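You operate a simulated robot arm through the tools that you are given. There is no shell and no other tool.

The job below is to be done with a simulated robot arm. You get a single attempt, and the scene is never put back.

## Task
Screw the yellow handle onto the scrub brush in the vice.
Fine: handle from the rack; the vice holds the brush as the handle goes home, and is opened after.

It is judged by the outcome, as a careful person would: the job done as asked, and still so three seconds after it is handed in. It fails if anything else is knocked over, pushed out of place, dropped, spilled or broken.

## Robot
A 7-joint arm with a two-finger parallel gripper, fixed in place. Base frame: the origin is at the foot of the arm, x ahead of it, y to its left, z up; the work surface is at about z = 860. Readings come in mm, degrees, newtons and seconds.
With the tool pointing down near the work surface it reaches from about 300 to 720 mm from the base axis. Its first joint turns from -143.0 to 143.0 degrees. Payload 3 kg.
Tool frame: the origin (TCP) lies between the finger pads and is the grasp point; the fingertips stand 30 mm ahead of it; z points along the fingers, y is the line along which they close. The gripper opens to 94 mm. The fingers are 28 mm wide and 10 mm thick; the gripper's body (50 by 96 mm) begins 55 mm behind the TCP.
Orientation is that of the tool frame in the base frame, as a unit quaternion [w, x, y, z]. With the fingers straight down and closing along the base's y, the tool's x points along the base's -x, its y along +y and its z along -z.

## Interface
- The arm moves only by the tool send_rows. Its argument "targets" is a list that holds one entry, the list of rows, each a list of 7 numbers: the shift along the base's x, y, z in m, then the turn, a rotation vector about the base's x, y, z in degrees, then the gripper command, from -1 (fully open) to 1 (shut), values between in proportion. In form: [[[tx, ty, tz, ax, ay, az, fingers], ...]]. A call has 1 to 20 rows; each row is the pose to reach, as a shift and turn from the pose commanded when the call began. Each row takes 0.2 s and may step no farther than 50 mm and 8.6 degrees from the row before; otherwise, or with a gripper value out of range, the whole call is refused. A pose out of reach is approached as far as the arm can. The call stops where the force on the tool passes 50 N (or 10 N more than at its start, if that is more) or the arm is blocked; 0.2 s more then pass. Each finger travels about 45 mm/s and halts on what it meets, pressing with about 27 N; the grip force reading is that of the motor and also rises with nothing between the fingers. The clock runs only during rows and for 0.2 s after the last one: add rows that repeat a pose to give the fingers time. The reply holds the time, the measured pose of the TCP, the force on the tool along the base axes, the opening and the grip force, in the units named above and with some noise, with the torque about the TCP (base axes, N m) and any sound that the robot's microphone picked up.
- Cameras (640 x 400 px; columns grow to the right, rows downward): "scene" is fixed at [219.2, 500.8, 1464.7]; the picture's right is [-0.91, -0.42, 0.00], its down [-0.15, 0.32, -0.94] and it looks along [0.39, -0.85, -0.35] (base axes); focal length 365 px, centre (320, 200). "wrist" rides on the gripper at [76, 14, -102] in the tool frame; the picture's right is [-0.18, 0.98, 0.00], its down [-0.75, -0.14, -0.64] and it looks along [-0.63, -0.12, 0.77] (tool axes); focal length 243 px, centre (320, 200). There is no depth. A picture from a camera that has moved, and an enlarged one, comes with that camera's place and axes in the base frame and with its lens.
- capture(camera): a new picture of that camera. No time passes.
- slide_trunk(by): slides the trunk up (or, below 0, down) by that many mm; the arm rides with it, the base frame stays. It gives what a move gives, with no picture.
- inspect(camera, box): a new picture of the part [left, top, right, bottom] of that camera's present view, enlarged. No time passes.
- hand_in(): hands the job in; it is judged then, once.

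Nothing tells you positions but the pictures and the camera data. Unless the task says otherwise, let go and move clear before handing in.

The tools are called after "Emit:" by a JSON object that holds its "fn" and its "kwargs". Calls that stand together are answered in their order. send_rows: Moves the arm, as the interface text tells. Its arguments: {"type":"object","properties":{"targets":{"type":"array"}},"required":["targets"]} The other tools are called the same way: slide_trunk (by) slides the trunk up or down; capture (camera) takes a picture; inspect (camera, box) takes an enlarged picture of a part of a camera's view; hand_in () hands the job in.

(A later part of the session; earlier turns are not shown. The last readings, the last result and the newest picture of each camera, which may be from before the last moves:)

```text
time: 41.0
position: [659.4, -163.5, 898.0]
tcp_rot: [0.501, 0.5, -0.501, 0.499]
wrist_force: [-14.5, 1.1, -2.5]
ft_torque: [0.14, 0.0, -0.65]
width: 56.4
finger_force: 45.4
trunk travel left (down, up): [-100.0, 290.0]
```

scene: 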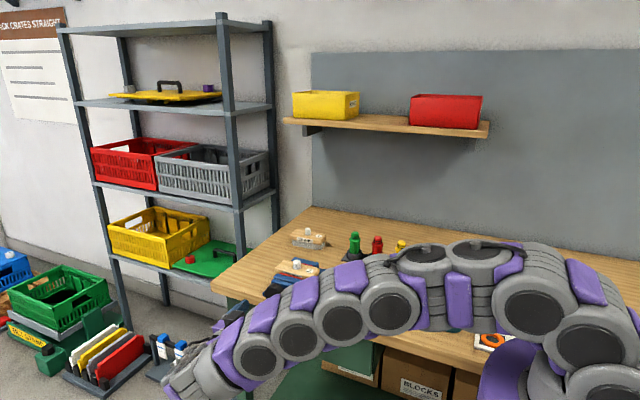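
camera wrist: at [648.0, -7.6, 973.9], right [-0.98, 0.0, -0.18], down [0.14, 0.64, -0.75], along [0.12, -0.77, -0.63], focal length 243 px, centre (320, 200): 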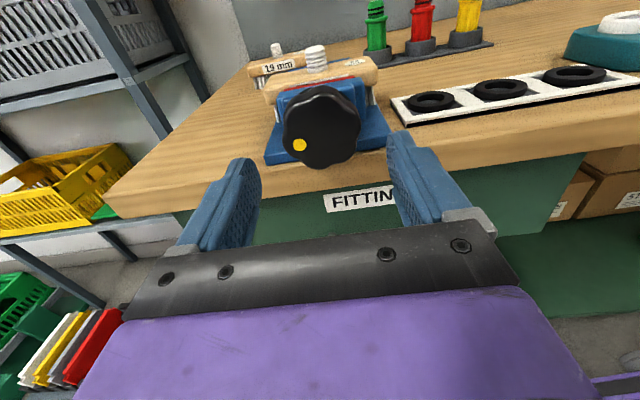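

Gripped. I'll turn another 80° clockwise and check for resistance.

Emit:
{"fn": "send_rows", "kwargs": {"targets": [[[0, 0, 0, 0, -8, 0, 1], [0, 0, 0, 0, -16, 0, 1], [0, 0, 0, 0, -24, 0, 1], [0, 0, 0, 0, -32, 0, 1], [0, 0, 0, 0, -40, 0, 1], [0, 0, 0, 0, -48, 0, 1], [0, 0, 0, 0, -56, 0, 1], [0, 0, 0, 0, -64, 0, 1], [0, 0, 0, 0, -72, 0, 1], [0, 0, 0, 0, -80, 0, 1], [0, 0, 0, 0, -80, 0, 1]]]}}

Emit:
{"fn": "inspect", "kwargs": {"camera": "scene", "box": [250, 240, 350, 310]}}

Emit:
{"fn": "capture", "kwargs": {"camera": "wrist"}}

```text
time: 43.4
position: [660.9, -163.8, 898.6]
tcp_rot: [0.061, 0.062, -0.703, 0.706]
wrist_force: [-11.5, 9.8, -4.7]
ft_torque: [0.17, -0.02, -0.34]
width: 56.2
finger_force: 44.9
trunk travel left (down, up): [-100.0, 290.0]
```

```text
5.71 times, centred on (300, 275) of scene
camera zoom: at [219.2, 500.8, 1464.7], right [-0.91, -0.42, 0.0], down [-0.15, 0.32, -0.94], along [0.39, -0.85, -0.35], focal length 2087 px, centre (434, -229)
```

zoom: 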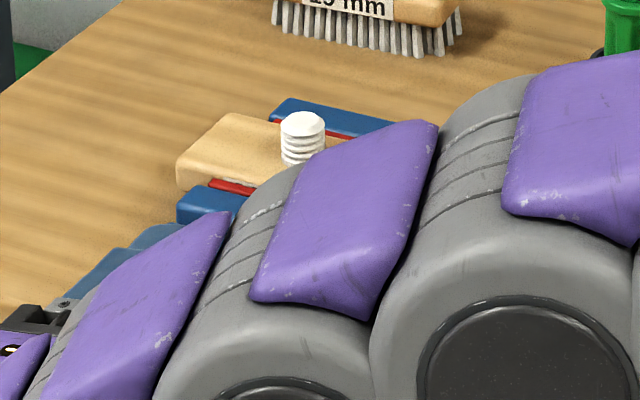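

```text
taken
camera wrist: at [584.2, -61.7, 896.9], right [0.01, 0.0, -1.0], down [0.77, 0.64, 0.01], along [0.64, -0.77, 0.01], focal length 243 px, centre (320, 200)
```

wrist: 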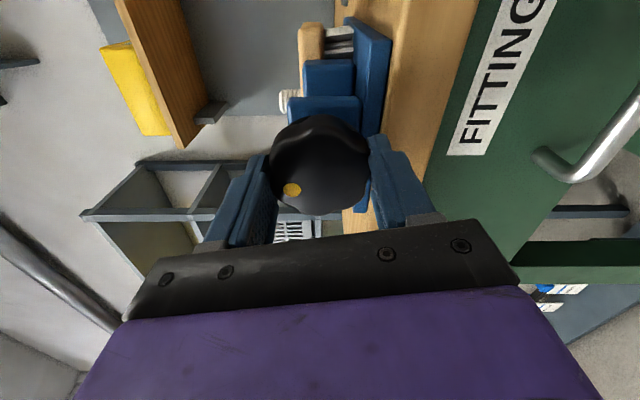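

Still turning freely and the jaw is advancing. I'll go another 80°.

Emit:
{"fn": "send_rows", "kwargs": {"targets": [[[0, 0, 0, 0, -8, 0, 1], [0, 0, 0, 0, -16, 0, 1], [0, 0, 0, 0, -24, 0, 1], [0, 0, 0, 0, -32, 0, 1], [0, 0, 0, 0, -40, 0, 1], [0, 0, 0, 0, -48, 0, 1], [0, 0, 0, 0, -56, 0, 1], [0, 0, 0, 0, -64, 0, 1], [0, 0, 0, 0, -72, 0, 1], [0, 0, 0, 0, -80, 0, 1], [0, 0, 0, 0, -86, 0, 1], [0, 0, 0, 0, -86, 0, 1]]]}}

Emit:
{"fn": "inspect", "kwargs": {"camera": "scene", "box": [250, 240, 350, 310]}}

Emit:
{"fn": "capture", "kwargs": {"camera": "wrist"}}

```text
time: 46.0
position: [659.5, -164.7, 898.6]
tcp_rot: [-0.436, -0.435, -0.556, 0.558]
wrist_force: [-6.3, 11.4, 4.5]
ft_torque: [-0.46, 0.14, 0.42]
width: 56.2
finger_force: 44.7
trunk travel left (down, up): [-100.0, 290.0]
```

```text
5.71 times, centred on (300, 275) of scene
camera zoom: at [219.2, 500.8, 1464.7], right [-0.91, -0.42, 0.0], down [-0.15, 0.32, -0.94], along [0.39, -0.85, -0.35], focal length 2087 px, centre (434, -229)
```

zoom: 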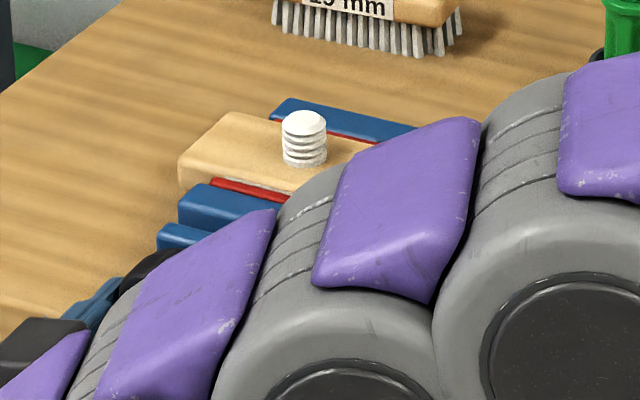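

```text
taken
camera wrist: at [657.0, -61.9, 821.0], right [1.0, 0.0, -0.06], down [0.04, 0.64, 0.76], along [0.04, -0.76, 0.64], focal length 243 px, centre (320, 200)
```

wrist: 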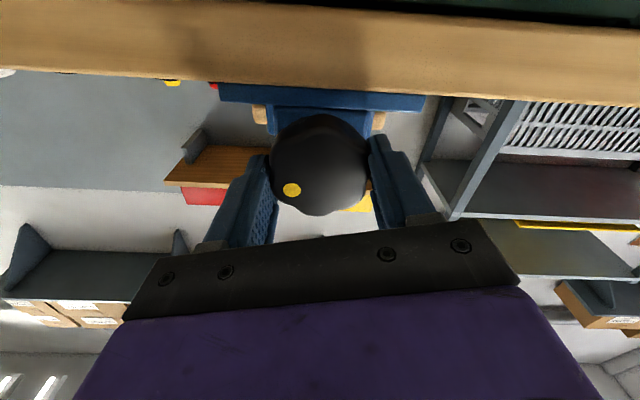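

The jaw has met the brush and is starting to push it toward the fixed jaw. I'll reset for another bite.

Emit:
{"fn": "send_rows", "kwargs": {"targets": [[[0, 0, 0, 0, 0, 0, -0.2], [0, 0, 0, 0, 0, 0, -0.7], [0, 0, 0, 0, 0, 0, -0.7], [0, 0.025, 0, 0, 0, 0, -0.7], [0, 0.055, 0, 0, 0, 0, -0.7], [0, 0.055, 0, 0, 8.5, 0, -0.7], [0, 0.055, 0, 0, 17, 0, -0.7], [0, 0.055, 0, 0, 25.5, 0, -0.7], [0, 0.055, 0, 0, 34, 0, -0.7], [0, 0.055, 0, 0, 42.5, 0, -0.7], [0, 0.055, 0, 0, 51, 0, -0.7], [0, 0.055, 0, 0, 59.5, 0, -0.7], [0, 0.055, 0, 0, 68, 0, -0.7], [0, 0.055, 0, 0, 76.5, 0, -0.7], [0, 0.055, 0, 0, 85, 0, -0.7], [0, 0.055, 0, 0, 93.5, 0, -0.7], [0, 0.055, 0, 0, 102, 0, -0.7], [0, 0.055, 0, 0, 110.5, 0, -0.7], [0, 0.055, 0, 0, 119, 0, -0.7], [0, 0.055, 0, 0, 127.5, 0, -0.7]]]}}

Emit:
{"fn": "send_rows", "kwargs": {"targets": [[[0, 0, 0, 0, 8.5, 0, -0.7], [0, 0, 0, 0, 17, 0, -0.7], [0, 0, 0, 0, 25.5, 0, -0.7], [0, 0, 0, 0, 34, 0, -0.7], [0, 0, 0, 0, 38.5, 0, -0.7], [0, 0, 0, 0, 38.5, 0, -0.7]]]}}

Emit:
{"fn": "capture", "kwargs": {"camera": "wrist"}}

Emit:
{"fn": "inspect", "kwargs": {"camera": "wrist", "box": [240, 30, 420, 190]}}

```text
time: 46.3
position: [699.5, -165.0, 943.9]
tcp_rot: [-0.51, -0.4, -0.532, 0.544]
wrist_force: [-0.2, -0.1, 1.0]
ft_torque: [-0.01, 0.01, 0.01]
width: 56.4
finger_force: 0.1
trunk travel left (down, up): [-100.0, 290.0]
stopped in row 1: the force on the tool passed its limit at 122 N (the readings are from after the stop); the commanded pose is now the measured one
```

```text
time: 47.7
position: [698.4, -160.9, 947.0]
tcp_rot: [0.307, 0.199, 0.669, -0.647]
wrist_force: [-0.5, 0.3, 0.4]
ft_torque: [0.02, -0.01, -0.01]
width: 79.8
finger_force: 0.1
trunk travel left (down, up): [-100.0, 290.0]
```

```text
taken
camera wrist: at [637.1, -70.4, 883.1], right [0.79, 0.11, -0.61], down [0.36, 0.72, 0.59], along [0.5, -0.68, 0.53], focal length 243 px, centre (320, 200)
```

wrist: 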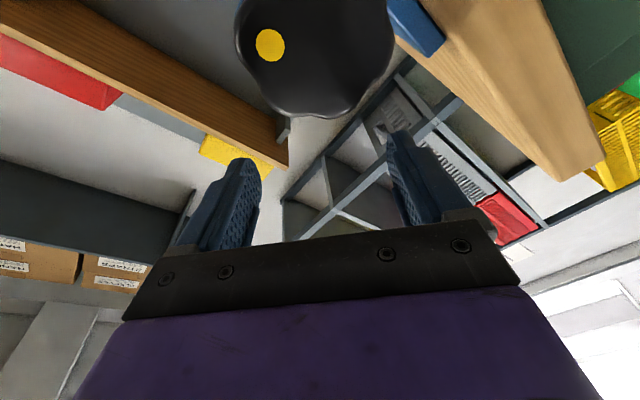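

```text
2.50 times, centred on (330, 110) of wrist
camera zoom: at [637.1, -70.4, 883.1], right [0.79, 0.11, -0.61], down [0.36, 0.72, 0.59], along [0.5, -0.68, 0.53], focal length 606 px, centre (295, 425)
```

zoom: 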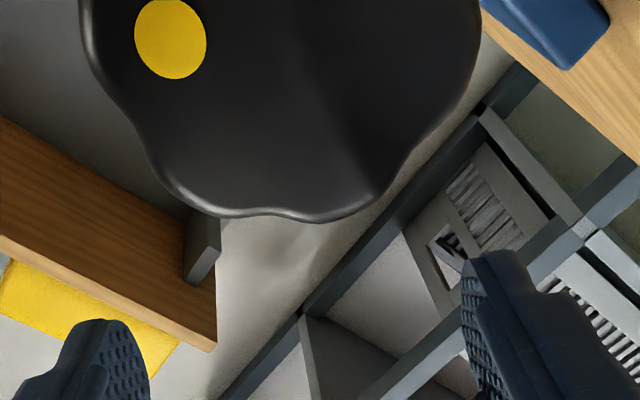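

Something jerked: the arm slipped off the knob as the call began and stopped on a force limit. I'll look at the scene before doing anything else.

Emit:
{"fn": "capture", "kwargs": {"camera": "scene"}}

Emit:
{"fn": "inspect", "kwargs": {"camera": "scene", "box": [230, 220, 370, 320]}}

```text
taken
```

scene: 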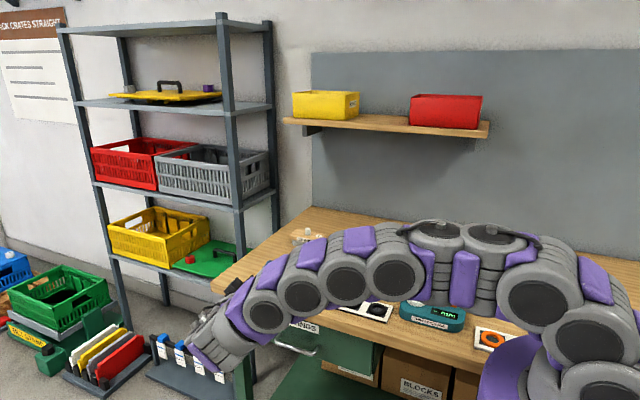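

```text
4.00 times, centred on (300, 270) of scene
camera zoom: at [219.2, 500.8, 1464.7], right [-0.91, -0.42, 0.0], down [-0.15, 0.32, -0.94], along [0.39, -0.85, -0.35], focal length 1461 px, centre (400, -80)
```

zoom: 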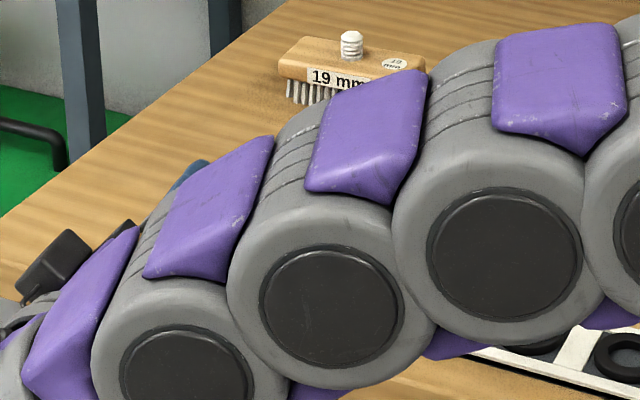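

The view is blocked by the arm. I'll back straight off in +y first and then level the tool.

Emit:
{"fn": "send_rows", "kwargs": {"targets": [[[0, 0.02, 0, 0, 0, 0, -0.7], [0, 0.04, 0, 0, 0, 0, -0.7], [0, 0.06, 0, 0, 0, 0, -0.7], [0, 0.07, 0, 0.7, 0, -4.4, -0.7], [0, 0.07, 0, 1.5, 0, -8.8, -0.7], [0, 0.07, 0, 1.5, 0, -8.8, -0.7]]]}}

Emit:
{"fn": "capture", "kwargs": {"camera": "wrist"}}

```text
time: 49.1
position: [697.4, -92.8, 947.0]
tcp_rot: [0.254, 0.254, 0.66, -0.66]
wrist_force: [-0.5, -0.1, 0.6]
ft_torque: [0.01, 0.0, -0.01]
width: 79.7
finger_force: 0.0
trunk travel left (down, up): [-100.0, 290.0]
```

```text
taken
camera wrist: at [652.2, 9.7, 885.6], right [0.8, 0.0, -0.61], down [0.46, 0.64, 0.61], along [0.39, -0.77, 0.51], focal length 243 px, centre (320, 200)
```

wrist: 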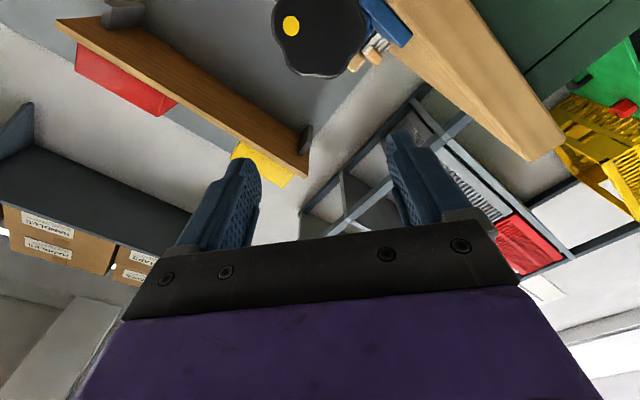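

The tool is level again. I'll roll back to the camera-on-top orientation and return above and in front of the knob.

Emit:
{"fn": "send_rows", "kwargs": {"targets": [[[-0.002, 0, 0, 0, 8.25, 0, -0.7], [-0.004, 0, 0, 0, 16.5, 0, -0.7], [-0.006, 0, 0, 0, 24.75, 0, -0.7], [-0.009, 0, 0, 0, 33, 0, -0.7], [-0.011, 0, 0, 0, 41.25, 0, -0.7], [-0.014, 0, 0, 0, 49.5, 0, -0.7], [-0.016, 0, 0, 0, 57.75, 0, -0.7], [-0.018, 0, 0, 0, 66, 0, -0.7], [-0.02, 0, 0, 0, 74.25, 0, -0.7], [-0.023, 0, 0, 0, 82.5, 0, -0.7], [-0.026, 0, 0, 0, 90.75, 0, -0.7], [-0.028, 0, 0, 0, 99, 0, -0.7], [-0.03, 0, 0, 0, 107.25, 0, -0.7], [-0.033, 0, 0, 0, 115.5, 0, -0.7], [-0.035, 0, 0, 0, 123.75, 0, -0.7], [-0.037, 0, 0, 0, 132, 0, -0.7], [-0.037, 0, 0, 0, 132, 0, -0.7]]]}}

Emit:
{"fn": "capture", "kwargs": {"camera": "wrist"}}

Emit:
{"fn": "inspect", "kwargs": {"camera": "wrist", "box": [230, 50, 430, 220]}}

```text
time: 52.7
position: [661.0, -92.6, 946.7]
tcp_rot: [0.501, 0.499, -0.5, 0.499]
wrist_force: [0.9, 0.0, -0.2]
ft_torque: [-0.01, 0.01, -0.04]
width: 79.8
finger_force: 0.0
trunk travel left (down, up): [-100.0, 290.0]
```

```text
taken
camera wrist: at [648.1, 10.1, 1022.7], right [-0.98, 0.0, -0.18], down [0.14, 0.64, -0.75], along [0.12, -0.77, -0.63], focal length 243 px, centre (320, 200)
```

wrist: 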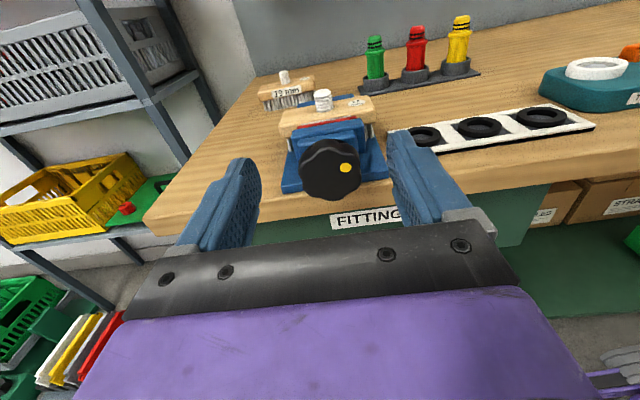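

```text
2.35 times, centred on (330, 135) of wrist
camera zoom: at [648.1, 10.1, 1022.7], right [-0.98, 0.0, -0.18], down [0.14, 0.64, -0.75], along [0.12, -0.77, -0.63], focal length 571 px, centre (296, 353)
```

zoom: 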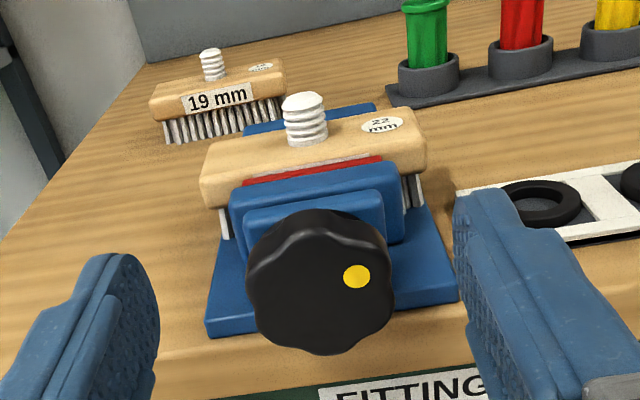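

The vice and brush look fine and nothing else moved. The jaw is now against the brush and a bit more turning is needed. I'll go back to the knob for a shorter bite.

Emit:
{"fn": "send_rows", "kwargs": {"targets": [[[0, -0.01, -0.024, 0, 0, 0, -0.7], [0, -0.018, -0.048, 0, 0, 0, -0.7], [0, -0.045, -0.048, 0, 0, 0, -0.7], [0, -0.073, -0.048, 0, 0, 0, -0.7], [0, -0.073, -0.048, 0, 0, 0, -0.7]]]}}

Emit:
{"fn": "capture", "kwargs": {"camera": "wrist"}}

```text
time: 53.9
position: [662.0, -166.4, 898.1]
tcp_rot: [-0.5, -0.499, 0.5, -0.5]
wrist_force: [-0.2, -0.7, -0.5]
ft_torque: [0.03, -0.04, 0.0]
width: 80.2
finger_force: 0.1
trunk travel left (down, up): [-100.0, 290.0]
```

```text
taken
camera wrist: at [648.2, -63.0, 974.7], right [-0.98, 0.0, -0.19], down [0.14, 0.64, -0.75], along [0.12, -0.77, -0.63], focal length 243 px, centre (320, 200)
```

wrist: 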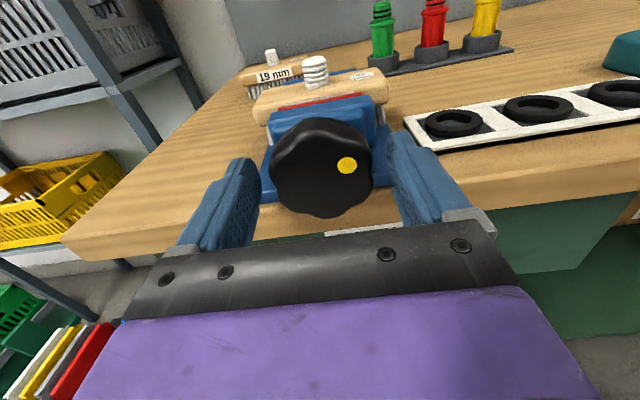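

The knob is centred between the open fingers. I'll close and wait.

Emit:
{"fn": "send_rows", "kwargs": {"targets": [[[0, 0, 0, 0, 0, 0, 0.2], [0, 0, 0, 0, 0, 0, 1], [0, 0, 0, 0, 0, 0, 1], [0, 0, 0, 0, 0, 0, 1]]]}}

```text
time: 54.9
position: [659.6, -164.0, 898.9]
tcp_rot: [0.501, 0.498, -0.501, 0.499]
wrist_force: [-9.6, 0.9, 3.7]
ft_torque: [-0.1, 0.13, -0.61]
width: 57.0
finger_force: 45.0
trunk travel left (down, up): [-100.0, 290.0]
```

Emit:
{"fn": "send_rows", "kwargs": {"targets": [[[0, 0, 0, 0, -8, 0, 1], [0, 0, 0, 0, -16, 0, 1], [0, 0, 0, 0, -24, 0, 1], [0, 0, 0, 0, -32, 0, 1], [0, 0, 0, 0, -40, 0, 1], [0, 0, 0, 0, -40, 0, 1]]]}}

Emit:
{"fn": "capture", "kwargs": {"camera": "wrist"}}

Emit:
{"fn": "inspect", "kwargs": {"camera": "scene", "box": [250, 240, 350, 310]}}

```text
time: 56.3
position: [660.1, -165.3, 899.2]
tcp_rot: [-0.299, -0.296, 0.642, -0.641]
wrist_force: [-24.0, 4.8, -2.3]
ft_torque: [-0.07, 0.24, -0.16]
width: 57.2
finger_force: 45.4
trunk travel left (down, up): [-100.0, 290.0]
```

```text
taken
camera wrist: at [600.8, -62.6, 948.0], right [-0.63, 0.0, -0.77], down [0.6, 0.64, -0.48], along [0.5, -0.77, -0.41], focal length 243 px, centre (320, 200)
```

wrist: 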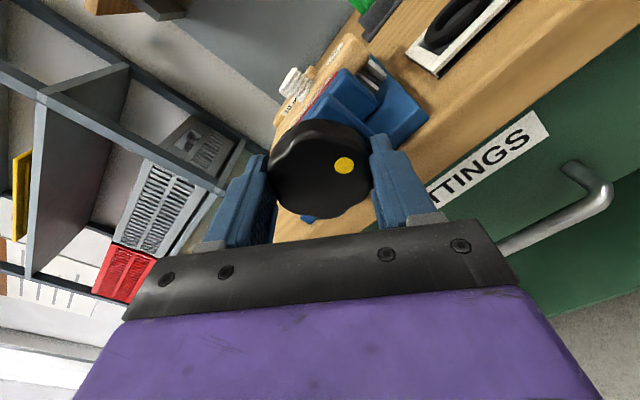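

```text
5.71 times, centred on (300, 275) of scene
camera zoom: at [219.2, 500.8, 1464.7], right [-0.91, -0.42, 0.0], down [-0.15, 0.32, -0.94], along [0.39, -0.85, -0.35], focal length 2087 px, centre (434, -229)
```

zoom: 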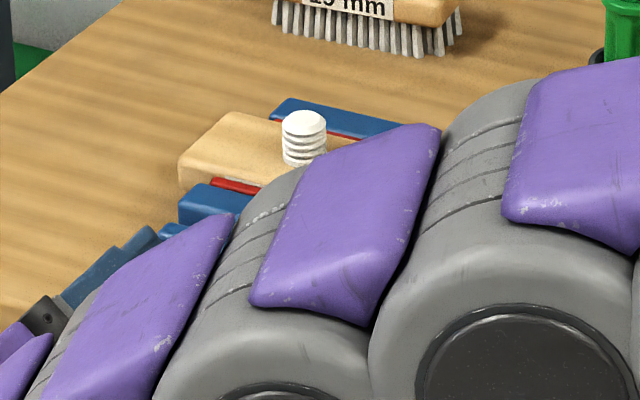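

There is some resisting torque now. I'll continue in smaller steps and watch it.

Emit:
{"fn": "send_rows", "kwargs": {"targets": [[[-0.0008, 0, 0, 0, -7, 0, 1], [-0.0012, 0, 0, 0, -14, 0, 1], [-0.0012, 0, 0, 0, -21, 0, 1], [-0.0012, 0, 0, 0, -28, 0, 1], [-0.0012, 0, 0, 0, -28, 0, 1]]]}}

Emit:
{"fn": "capture", "kwargs": {"camera": "wrist"}}

Emit:
{"fn": "inspect", "kwargs": {"camera": "scene", "box": [250, 240, 350, 310]}}

```text
time: 57.5
position: [659.8, -165.3, 897.6]
tcp_rot: [-0.135, -0.135, 0.694, -0.694]
wrist_force: [-14.5, 4.9, -17.4]
ft_torque: [0.28, 0.34, 0.55]
width: 56.8
finger_force: 45.0
trunk travel left (down, up): [-100.0, 290.0]
```

```text
taken
camera wrist: at [585.0, -62.8, 913.7], right [-0.2, 0.0, -0.98], down [0.75, 0.64, -0.15], along [0.63, -0.77, -0.13], focal length 243 px, centre (320, 200)
```

wrist: 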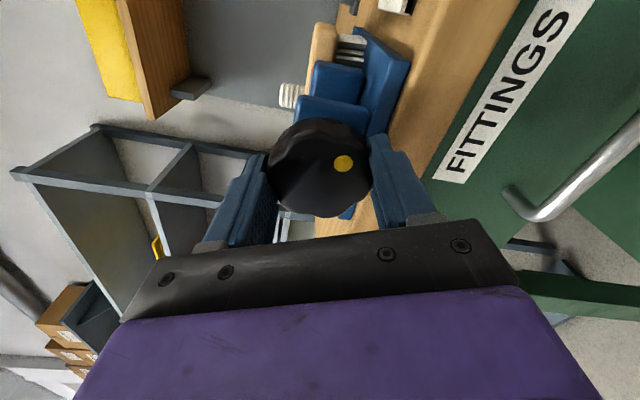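

```text
5.71 times, centred on (300, 275) of scene
camera zoom: at [219.2, 500.8, 1464.7], right [-0.91, -0.42, 0.0], down [-0.15, 0.32, -0.94], along [0.39, -0.85, -0.35], focal length 2087 px, centre (434, -229)
```

zoom: 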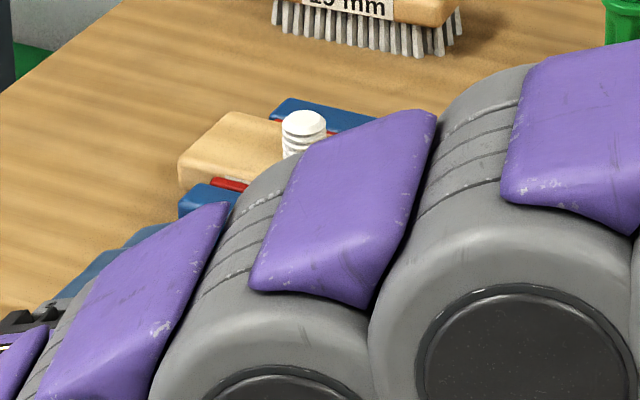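

The torque is climbing steadily (0.13, 0.24, 0.34 N·m) and the brush has stopped shifting, so it is being clamped. I'll tighten further.

Emit:
{"fn": "send_rows", "kwargs": {"targets": [[[0, 0, -0.0008, 0, -7, 0, 1], [0, 0, -0.0012, 0, -14, 0, 1], [0, 0, -0.0012, 0, -21, 0, 1], [0, 0, -0.0012, 0, -28, 0, 1], [0, 0, -0.0012, 0, -28, 0, 1]]]}}

Emit:
{"fn": "capture", "kwargs": {"camera": "wrist"}}

```text
time: 58.7
position: [660.6, -165.6, 897.5]
tcp_rot: [-0.039, -0.039, -0.706, 0.706]
wrist_force: [0.4, 1.7, -7.8]
ft_torque: [-0.03, 0.41, -0.48]
width: 56.4
finger_force: 44.9
trunk travel left (down, up): [-100.0, 290.0]
```

```text
taken
camera wrist: at [587.7, -62.9, 875.8], right [0.29, 0.0, -0.96], down [0.73, 0.64, 0.22], along [0.61, -0.77, 0.19], focal length 243 px, centre (320, 200)
```

wrist: 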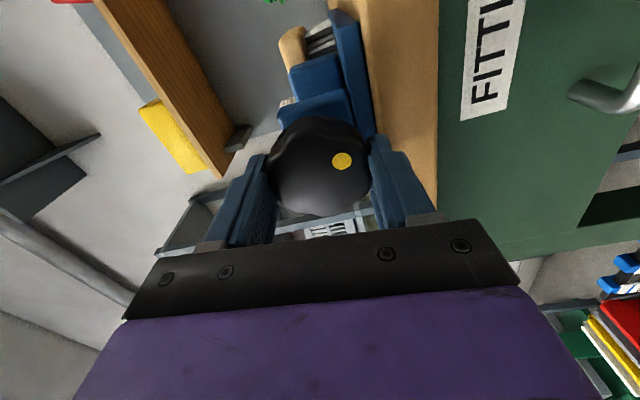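

Torque is 0.41 N·m and the knob is lagging the fingers a little. I'll give it one more push and see whether it still turns.

Emit:
{"fn": "send_rows", "kwargs": {"targets": [[[0, 0, 0, 0, -7, 0, 1], [0, 0, 0, 0, -14, 0, 1], [0, 0, 0, 0, -21, 0, 1], [0, 0, 0, 0, -28, 0, 1], [0, 0, 0, 0, -28, 0, 1]]]}}

Emit:
{"fn": "capture", "kwargs": {"camera": "wrist"}}

Emit:
{"fn": "inspect", "kwargs": {"camera": "scene", "box": [250, 240, 350, 310]}}

```text
time: 59.9
position: [660.4, -165.5, 897.8]
tcp_rot: [0.209, 0.207, 0.677, -0.675]
wrist_force: [8.6, 0.6, 2.8]
ft_torque: [-0.19, 0.51, -0.78]
width: 56.3
finger_force: 44.8
trunk travel left (down, up): [-100.0, 290.0]
```

```text
taken
camera wrist: at [606.6, -62.9, 843.8], right [0.7, 0.0, -0.71], down [0.54, 0.64, 0.54], along [0.46, -0.77, 0.45], focal length 243 px, centre (320, 200)
```

wrist: 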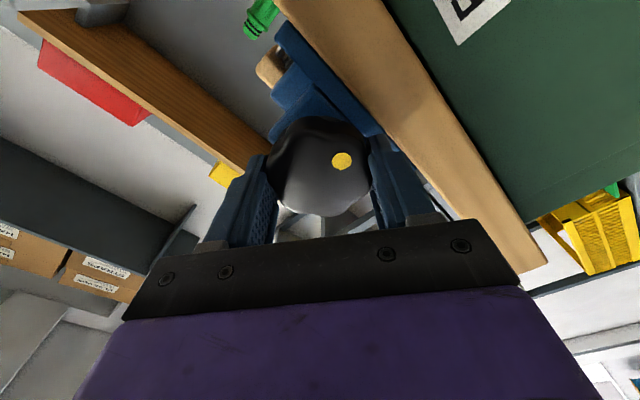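

```text
5.71 times, centred on (300, 275) of scene
camera zoom: at [219.2, 500.8, 1464.7], right [-0.91, -0.42, 0.0], down [-0.15, 0.32, -0.94], along [0.39, -0.85, -0.35], focal length 2087 px, centre (434, -229)
```

zoom: 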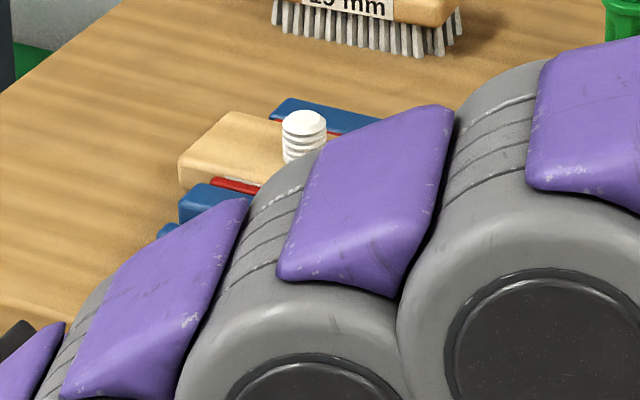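

The torque is up to 0.51 N·m, and the jaw and brush no longer move, so the vice has the brush firmly. I'll release with the arm held still.

Emit:
{"fn": "send_rows", "kwargs": {"targets": [[[0, 0, 0, 0, 0, 0, -0.35], [0, 0, 0, 0, 0, 0, -0.7], [0, 0, 0, 0, 0, 0, -0.7]]]}}

Emit:
{"fn": "capture", "kwargs": {"camera": "wrist"}}

```text
time: 60.7
position: [661.2, -165.9, 897.4]
tcp_rot: [0.207, 0.207, 0.677, -0.675]
wrist_force: [-0.8, 0.5, 0.3]
ft_torque: [0.0, -0.02, 0.0]
width: 80.0
finger_force: 0.1
trunk travel left (down, up): [-100.0, 290.0]
```

```text
taken
camera wrist: at [605.8, -63.2, 843.5], right [0.7, 0.0, -0.71], down [0.54, 0.64, 0.54], along [0.46, -0.77, 0.45], focal length 243 px, centre (320, 200)
```

wrist: 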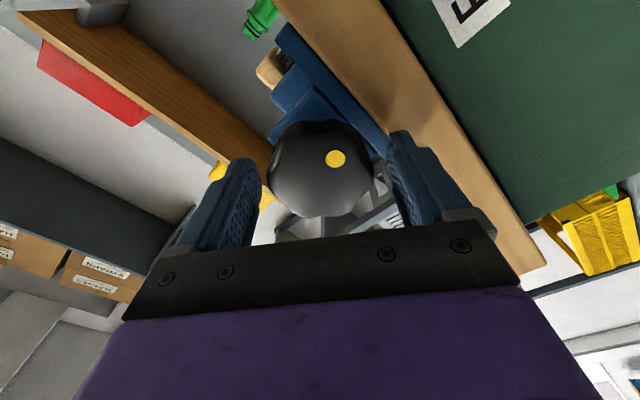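

The knob stayed where I left it. I'll back off and roll the tool toward level.

Emit:
{"fn": "send_rows", "kwargs": {"targets": [[[0, 0.03, 0, 0, 0, 0, -0.7], [0, 0.065, 0, 0, 0, 0, -0.7], [0, 0.075, 0.01, 0, 8.5, 0, -0.7], [0, 0.08, 0.02, 0, 17, 0, -0.7], [0, 0.085, 0.03, 0, 25.5, 0, -0.7], [0, 0.085, 0.06, 0, 34, 0, -0.7], [0, 0.085, 0.09, 0, 34, 0, -0.7], [0, 0.085, 0.13, 0, 34, 0, -0.9], [0, 0.085, 0.13, 0, 34, 0, -1]]]}}

Emit:
{"fn": "inspect", "kwargs": {"camera": "wrist", "box": [380, 0, 640, 200]}}

```text
time: 62.7
position: [660.3, -79.3, 1026.6]
tcp_rot: [0.0, 0.001, 0.708, -0.706]
wrist_force: [0.3, -0.3, -0.3]
ft_torque: [-0.03, 0.0, 0.03]
width: 94.2
finger_force: 0.1
trunk travel left (down, up): [-100.0, 290.0]
```

```text
2.00 times, centred on (510, 100) of wrist
camera zoom: at [584.9, 22.9, 1012.9], right [0.18, 0.0, -0.98], down [0.75, 0.64, 0.14], along [0.63, -0.77, 0.12], focal length 485 px, centre (-60, 400)
```

zoom: 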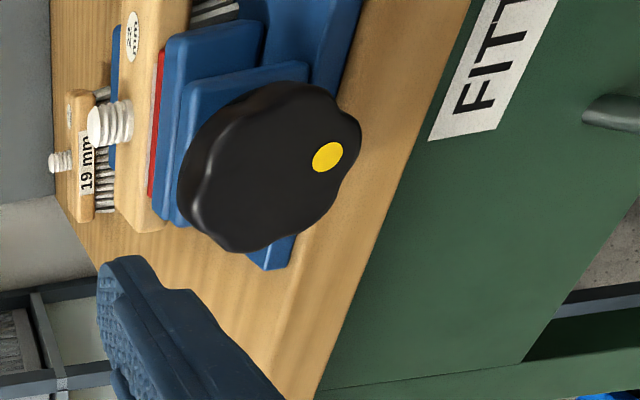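

The vice is tight. I'll raise the trunk again and turn the tool to point down.

Emit:
{"fn": "slide_trunk", "kwargs": {"by": 150}}

```text
time: 64.5
position: [660.6, -79.8, 1177.0]
tcp_rot: [0.001, 0.001, 0.708, -0.706]
wrist_force: [-0.5, -0.5, -1.2]
ft_torque: [0.01, 0.02, -0.02]
width: 93.9
finger_force: 0.1
trunk travel left (down, up): [-250.0, 140.0]
```

Emit:
{"fn": "send_rows", "kwargs": {"targets": [[[-0.008, -0.015, 0, 7.5, 0, 0, -1], [-0.016, -0.03, 0, 15, 0, 0, -1], [-0.024, -0.045, 0, 22.5, 0, 0, -1], [-0.032, -0.06, 0, 30, 0, 0, -1], [-0.04, -0.075, 0, 37.5, 0, 0, -1], [-0.048, -0.09, 0, 45, 0, 0, -1], [-0.056, -0.105, 0, 52.5, 0, 0, -1], [-0.064, -0.12, 0, 60, 0, 0, -1], [-0.072, -0.135, 0, 67.5, 0, 0, -1], [-0.08, -0.15, 0, 75, 0, 0, -1], [-0.088, -0.165, 0, 82.5, 0, 0, -1], [-0.096, -0.18, 0, 90, 0, 0, -1], [-0.096, -0.18, 0, 90, 0, 0, -1]]]}}

Emit:
{"fn": "capture", "kwargs": {"camera": "wrist"}}

Emit:
{"fn": "capture", "kwargs": {"camera": "scene"}}

```text
time: 67.3
position: [563.3, -260.8, 1176.5]
tcp_rot: [0.0, 0.0, 1.0, 0.002]
wrist_force: [0.4, -0.3, 0.0]
ft_torque: [-0.04, 0.0, 0.0]
width: 94.1
finger_force: 0.1
trunk travel left (down, up): [-250.0, 140.0]
```

```text
taken
camera wrist: at [489.3, -247.6, 1279.4], right [0.19, 0.98, 0.0], down [0.75, -0.14, 0.64], along [0.63, -0.12, -0.77], focal length 243 px, centre (320, 200)
```

wrist: 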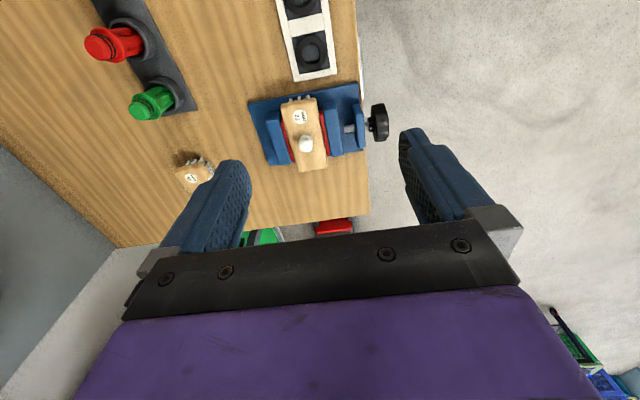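

```text
taken
```

scene: 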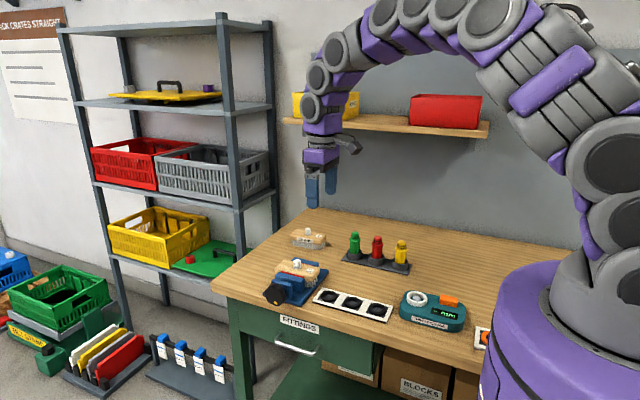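

Everything is still in place. I'll zoom in on the clamped brush from both cameras to confirm the grip and re-measure the stud.

Emit:
{"fn": "inspect", "kwargs": {"camera": "wrist", "box": [240, 80, 400, 180]}}

Emit:
{"fn": "inspect", "kwargs": {"camera": "scene", "box": [280, 252, 330, 283]}}

Emit:
{"fn": "inspect", "kwargs": {"camera": "scene", "box": [258, 250, 338, 312]}}

Emit:
{"fn": "inspect", "kwargs": {"camera": "scene", "box": [382, 232, 422, 280]}}

```text
4.00 times, centred on (320, 130) of wrist
camera zoom: at [489.3, -247.6, 1279.4], right [0.19, 0.98, 0.0], down [0.75, -0.14, 0.64], along [0.63, -0.12, -0.77], focal length 970 px, centre (320, 480)
```

zoom: 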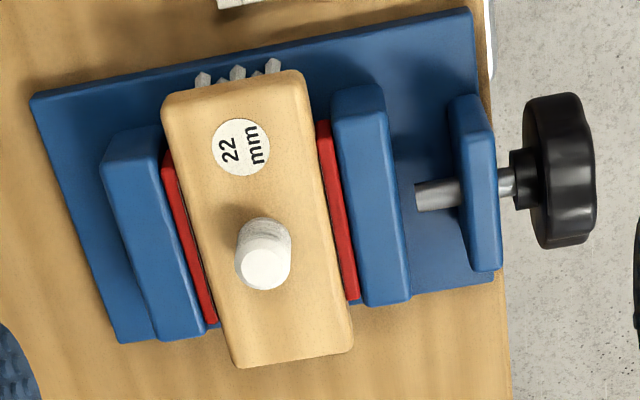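

```text
12.80 times, centred on (305, 268) of scene
camera zoom: at [219.2, 500.8, 1464.7], right [-0.91, -0.42, 0.0], down [-0.15, 0.32, -0.94], along [0.39, -0.85, -0.35], focal length 4674 px, centre (512, -664)
```

zoom: 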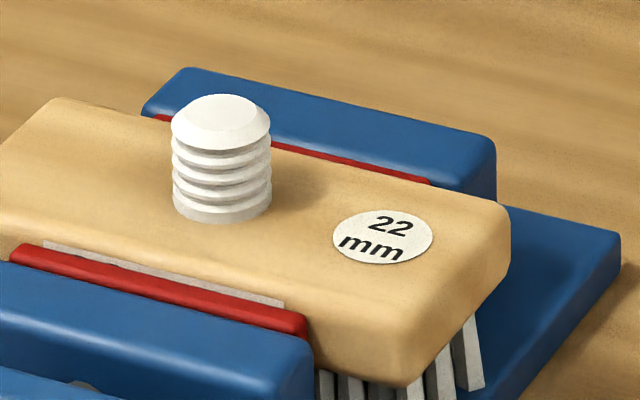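

```text
6.45 times, centred on (298, 281) of scene
camera zoom: at [219.2, 500.8, 1464.7], right [-0.91, -0.42, 0.0], down [-0.15, 0.32, -0.94], along [0.39, -0.85, -0.35], focal length 2356 px, centre (462, -323)
```

zoom: 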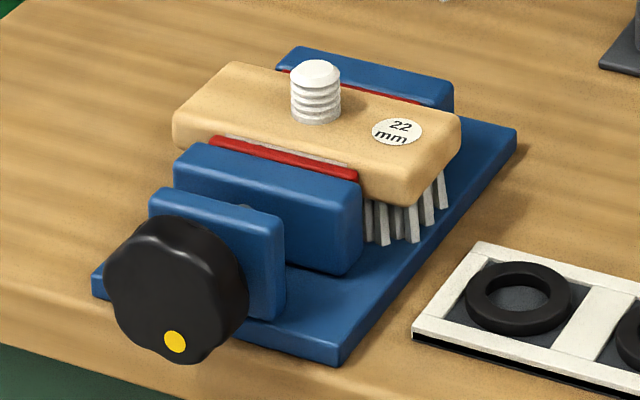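

```text
8.33 times, centred on (402, 256) of scene
camera zoom: at [219.2, 500.8, 1464.7], right [-0.91, -0.42, 0.0], down [-0.15, 0.32, -0.94], along [0.39, -0.85, -0.35], focal length 3043 px, centre (-363, -267)
```

zoom: 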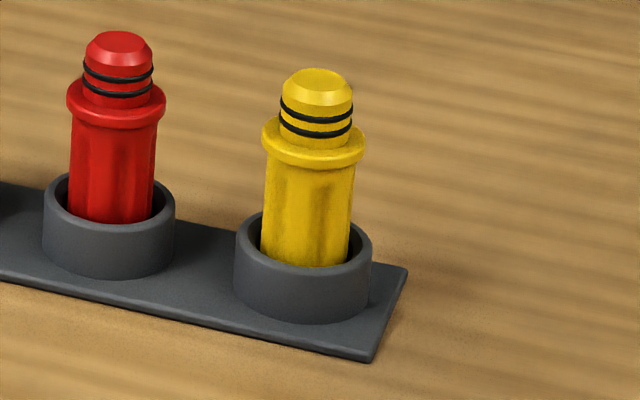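

Both red pads now sit flush against the brush, so it is clamped. The stud is now at about (657.8, -300.4), top z 940.5. Next I'll go over the rack to locate the yellow handle accurately.

Emit:
{"fn": "send_rows", "kwargs": {"targets": [[[-0.021, -0.036, -0.01, 0, 0, 0, -1], [-0.042, -0.072, -0.02, 0, 0, 0, -1], [-0.063, -0.108, -0.03, 0, 0, 0, -1], [-0.084, -0.144, -0.04, 0, 0, 0, -1], [-0.105, -0.18, -0.05, 0, 0, 0, -1], [-0.126, -0.216, -0.06, 0, 0, 0, -1], [-0.15, -0.245, -0.07, 0, 0, 0, -1], [-0.15, -0.245, -0.07, 0, 0, 0, -1]]]}}

Emit:
{"fn": "capture", "kwargs": {"camera": "wrist"}}

Emit:
{"fn": "capture", "kwargs": {"camera": "scene"}}

```text
time: 69.1
position: [413.2, -506.5, 1107.9]
tcp_rot: [0.0, 0.001, 1.0, 0.002]
wrist_force: [-0.9, -0.4, -0.7]
ft_torque: [-0.03, 0.02, 0.02]
width: 94.0
finger_force: 0.1
trunk travel left (down, up): [-250.0, 140.0]
```

```text
taken
camera wrist: at [338.5, -492.7, 1210.3], right [0.19, 0.98, 0.0], down [0.75, -0.14, 0.64], along [0.63, -0.12, -0.77], focal length 243 px, centre (320, 200)
```

wrist: 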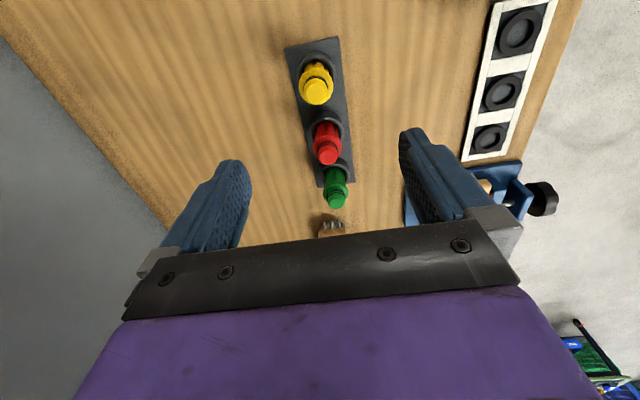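

```text
taken
```

scene: 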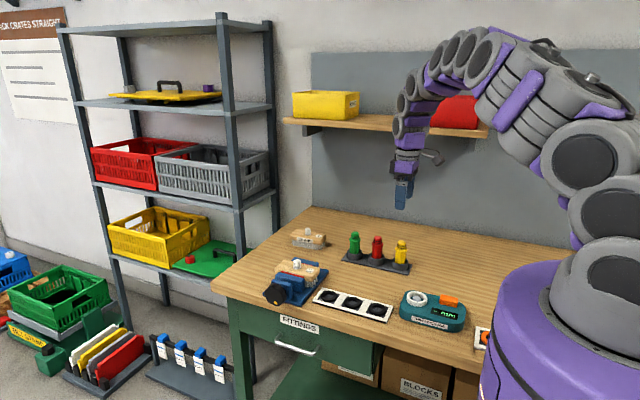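

Emit:
{"fn": "inspect", "kwargs": {"camera": "wrist", "box": [270, 30, 370, 210]}}

Emit:
{"fn": "inspect", "kwargs": {"camera": "wrist", "box": [280, 40, 350, 110]}}

```text
2.22 times, centred on (320, 120) of wrist
camera zoom: at [338.5, -492.7, 1210.3], right [0.19, 0.98, 0.0], down [0.75, -0.14, 0.64], along [0.63, -0.12, -0.77], focal length 539 px, centre (320, 378)
```

zoom: 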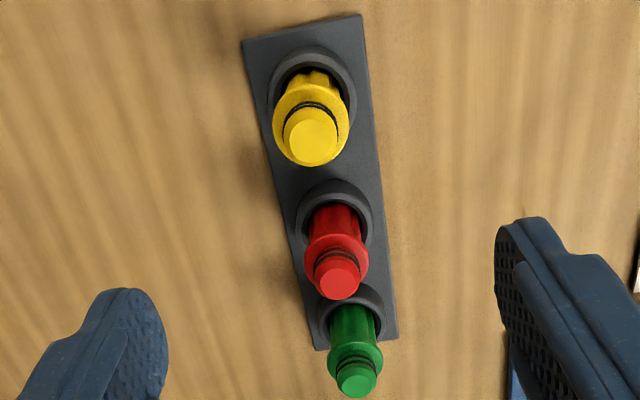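

```text
5.71 times, centred on (315, 75) of wrist
camera zoom: at [338.5, -492.7, 1210.3], right [0.19, 0.98, 0.0], down [0.75, -0.14, 0.64], along [0.63, -0.12, -0.77], focal length 1386 px, centre (349, 914)
```

zoom: 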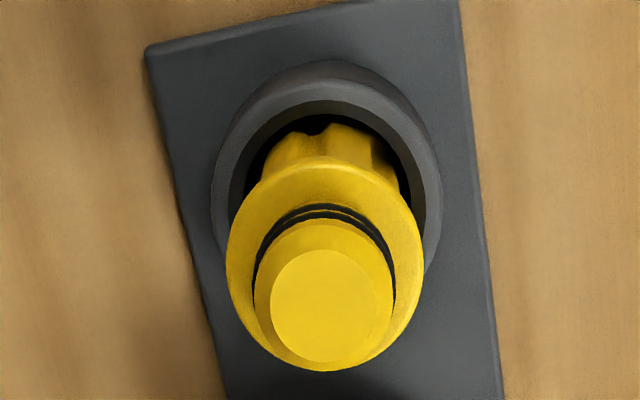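

The yellow handle's axis is at about (409, -510), with its top at z 958, the flange at about 932 and the cup rim at about 891. I plan to grip the ringed neck above the flange. I'll come down over it and check.

Emit:
{"fn": "send_rows", "kwargs": {"targets": [[[-0.001, -0.001, -0.04, 0, 0, 0, -1], [-0.003, -0.002, -0.08, 0, 0, 0, -1], [-0.004, -0.0035, -0.105, 0, 0, 0, -1], [-0.004, -0.0035, -0.105, 0, 0, 0, -1]]]}}

Emit:
{"fn": "capture", "kwargs": {"camera": "wrist"}}

Emit:
{"fn": "inspect", "kwargs": {"camera": "scene", "box": [352, 180, 452, 280]}}

```text
time: 70.1
position: [408.6, -509.5, 1003.6]
tcp_rot: [0.0, 0.001, 1.0, 0.001]
wrist_force: [-1.1, -0.3, 0.2]
ft_torque: [0.03, -0.02, 0.0]
width: 94.2
finger_force: 0.0
trunk travel left (down, up): [-250.0, 140.0]
```

```text
taken
camera wrist: at [334.2, -495.4, 1105.5], right [0.19, 0.98, 0.0], down [0.75, -0.14, 0.64], along [0.63, -0.12, -0.77], focal length 243 px, centre (320, 200)
```

wrist: 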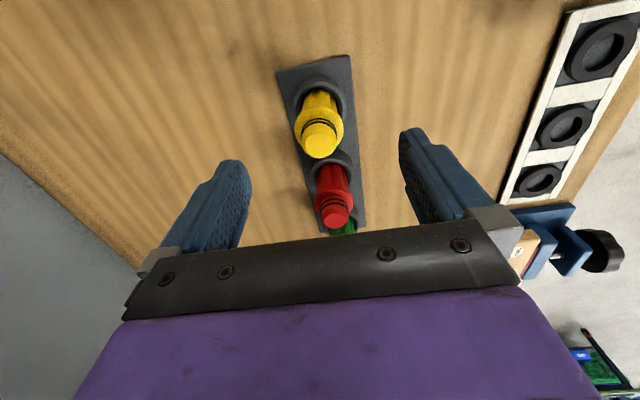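

```text
4.00 times, centred on (402, 230) of scene
camera zoom: at [219.2, 500.8, 1464.7], right [-0.91, -0.42, 0.0], down [-0.15, 0.32, -0.94], along [0.39, -0.85, -0.35], focal length 1461 px, centre (-8, 80)
```

zoom: 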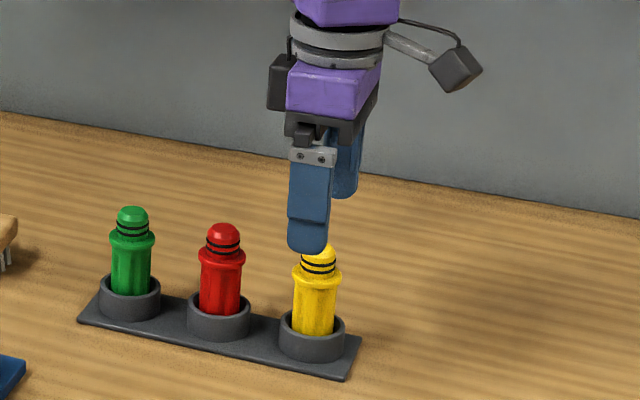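

Emit:
{"fn": "inspect", "kwargs": {"camera": "wrist", "box": [270, 70, 370, 170]}}

```text
4.00 times, centred on (320, 120) of wrist
camera zoom: at [334.2, -495.4, 1105.5], right [0.19, 0.98, 0.0], down [0.75, -0.14, 0.64], along [0.63, -0.12, -0.77], focal length 970 px, centre (320, 520)
```

zoom: 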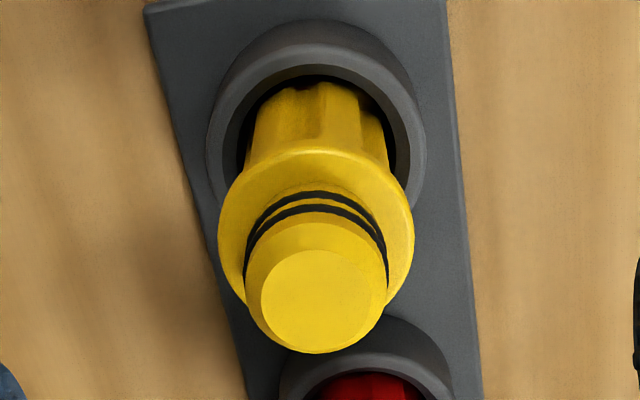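

The handle is centred between the fingers. I'll lower so the tips sit just above the flange and close on the neck.

Emit:
{"fn": "send_rows", "kwargs": {"targets": [[[-0.0005, 0.0003, -0.02, 0, 0, 0, -1], [-0.0005, 0.0003, -0.0346, 0, 0, 0, -1], [-0.0005, 0.0003, -0.0346, 0, 0, 0, -1]]]}}

Emit:
{"fn": "inspect", "kwargs": {"camera": "scene", "box": [370, 210, 430, 280]}}

Emit:
{"fn": "capture", "kwargs": {"camera": "wrist"}}

```text
time: 70.9
position: [408.8, -509.2, 967.8]
tcp_rot: [-0.001, 0.001, 1.0, 0.002]
wrist_force: [-0.5, -0.3, -0.3]
ft_torque: [0.03, 0.03, 0.0]
width: 94.1
finger_force: 0.0
trunk travel left (down, up): [-250.0, 140.0]
```

```text
5.71 times, centred on (400, 245) of scene
camera zoom: at [219.2, 500.8, 1464.7], right [-0.91, -0.42, 0.0], down [-0.15, 0.32, -0.94], along [0.39, -0.85, -0.35], focal length 2087 px, centre (-137, -57)
```

zoom: 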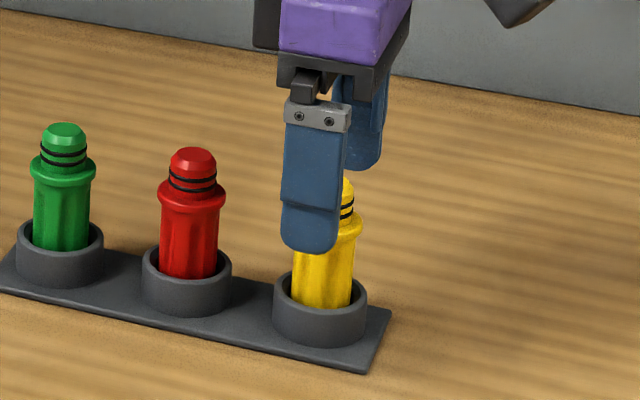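

```text
taken
camera wrist: at [333.6, -495.8, 1070.6], right [0.19, 0.98, 0.0], down [0.75, -0.15, 0.64], along [0.63, -0.12, -0.77], focal length 243 px, centre (320, 200)
```

wrist: 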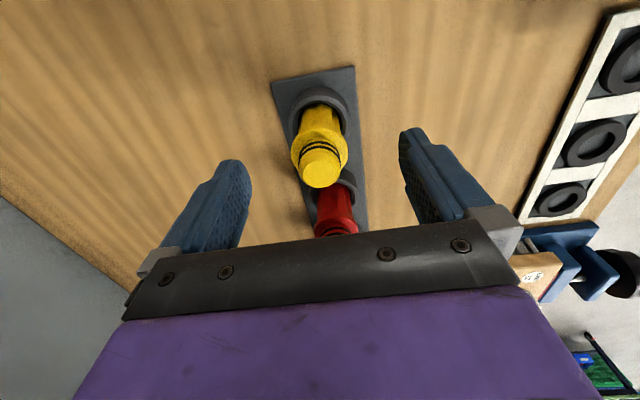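

Emit:
{"fn": "inspect", "kwargs": {"camera": "wrist", "box": [270, 110, 370, 210]}}

```text
4.00 times, centred on (320, 160) of wrist
camera zoom: at [333.6, -495.8, 1070.6], right [0.19, 0.98, 0.0], down [0.75, -0.15, 0.64], along [0.63, -0.12, -0.77], focal length 970 px, centre (320, 360)
```

zoom: 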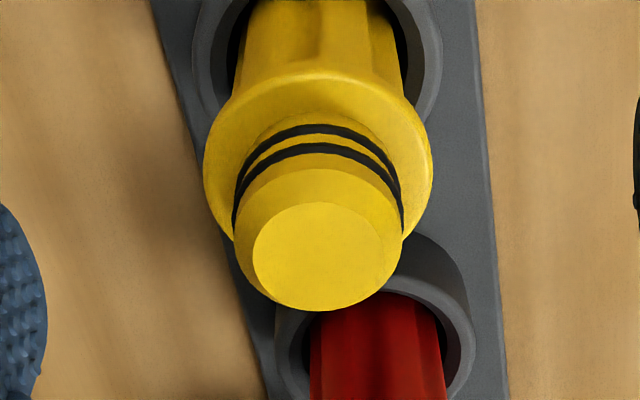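

The handle is well centred. I'll go 4 mm lower for more contact and then close the fingers on the neck.

Emit:
{"fn": "send_rows", "kwargs": {"targets": [[[0, 0.0008, -0.004, 0, 0, 0, -1], [0, 0.0008, -0.004, 0, 0, 0, -0.3], [0, 0.0008, -0.004, 0, 0, 0, 0.2], [0, 0.0008, -0.004, 0, 0, 0, 0.6], [0, 0.0008, -0.004, 0, 0, 0, 1], [0, 0.0008, -0.004, 0, 0, 0, 1], [0, 0.0008, -0.004, 0, 0, 0, 1]]]}}

Emit:
{"fn": "capture", "kwargs": {"camera": "wrist"}}

Emit:
{"fn": "inspect", "kwargs": {"camera": "scene", "box": [370, 210, 430, 280]}}

```text
time: 72.5
position: [407.6, -509.0, 963.7]
tcp_rot: [-0.001, 0.001, 1.0, 0.002]
wrist_force: [0.0, -0.4, -0.2]
ft_torque: [-0.05, 0.02, 0.0]
width: 23.4
finger_force: 27.5
trunk travel left (down, up): [-250.0, 140.0]
```

```text
taken
camera wrist: at [333.7, -495.1, 1066.5], right [0.19, 0.98, 0.0], down [0.75, -0.14, 0.64], along [0.63, -0.12, -0.77], focal length 243 px, centre (320, 200)
```

wrist: 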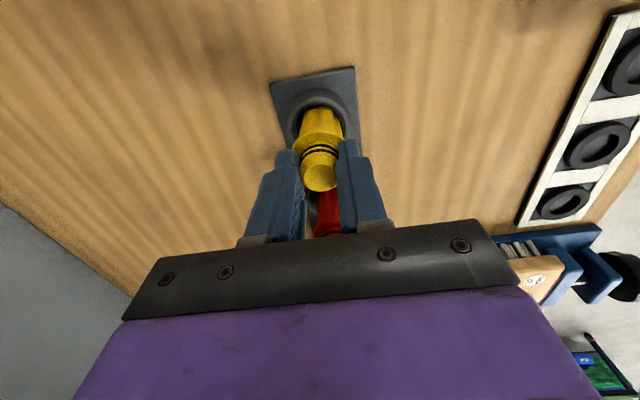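

```text
5.71 times, centred on (400, 245) of scene
camera zoom: at [219.2, 500.8, 1464.7], right [-0.91, -0.42, 0.0], down [-0.15, 0.32, -0.94], along [0.39, -0.85, -0.35], focal length 2087 px, centre (-137, -57)
```

zoom: 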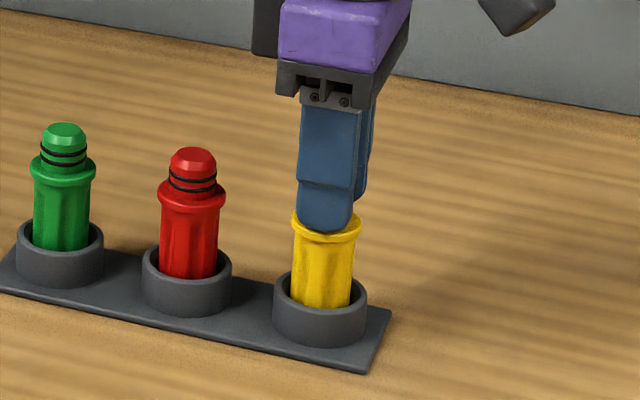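

Gripped on the neck at 23.4 mm. I'll lift it straight out of the cup.

Emit:
{"fn": "send_rows", "kwargs": {"targets": [[[0, 0, 0.01, 0, 0, 0, 1], [0, 0, 0.03, 0, 0, 0, 1], [0, 0, 0.06, 0, 0, 0, 1], [0, 0, 0.09, 0, 0, 0, 1], [0, 0, 0.12, 0, 0, 0, 1], [0, 0, 0.12, 0, 0, 0, 1]]]}}

Emit:
{"fn": "capture", "kwargs": {"camera": "wrist"}}

Emit:
{"fn": "inspect", "kwargs": {"camera": "scene", "box": [350, 170, 450, 280]}}

```text
time: 73.9
position: [409.7, -509.7, 1083.4]
tcp_rot: [0.0, 0.001, 1.0, 0.002]
wrist_force: [0.0, 0.2, -1.5]
ft_torque: [0.04, -0.02, 0.02]
width: 23.7
finger_force: 27.1
trunk travel left (down, up): [-250.0, 140.0]
```

```text
taken
camera wrist: at [334.9, -495.5, 1186.1], right [0.19, 0.98, 0.0], down [0.75, -0.15, 0.64], along [0.63, -0.12, -0.77], focal length 243 px, centre (320, 200)
```

wrist: 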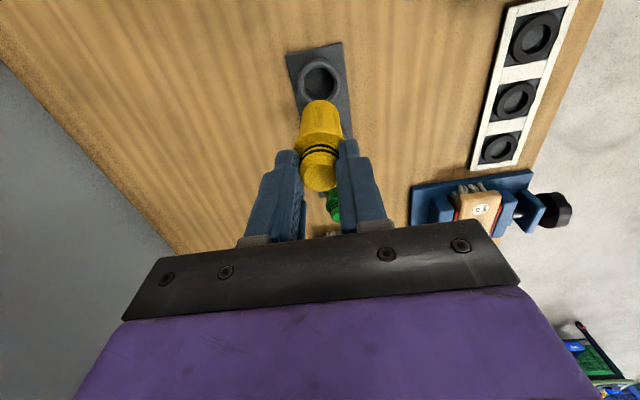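

```text
3.64 times, centred on (400, 225) of scene
camera zoom: at [219.2, 500.8, 1464.7], right [-0.91, -0.42, 0.0], down [-0.15, 0.32, -0.94], along [0.39, -0.85, -0.35], focal length 1328 px, centre (29, 109)
```

zoom: 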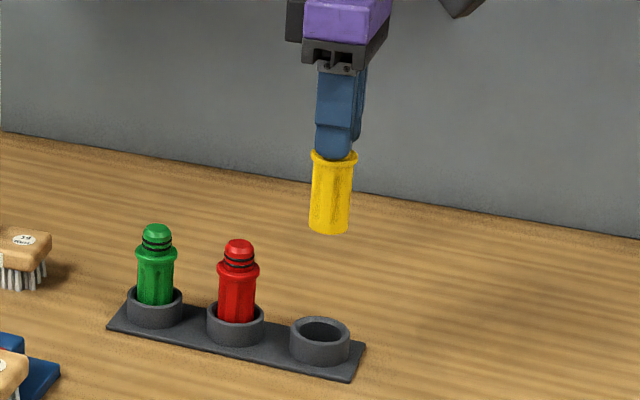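

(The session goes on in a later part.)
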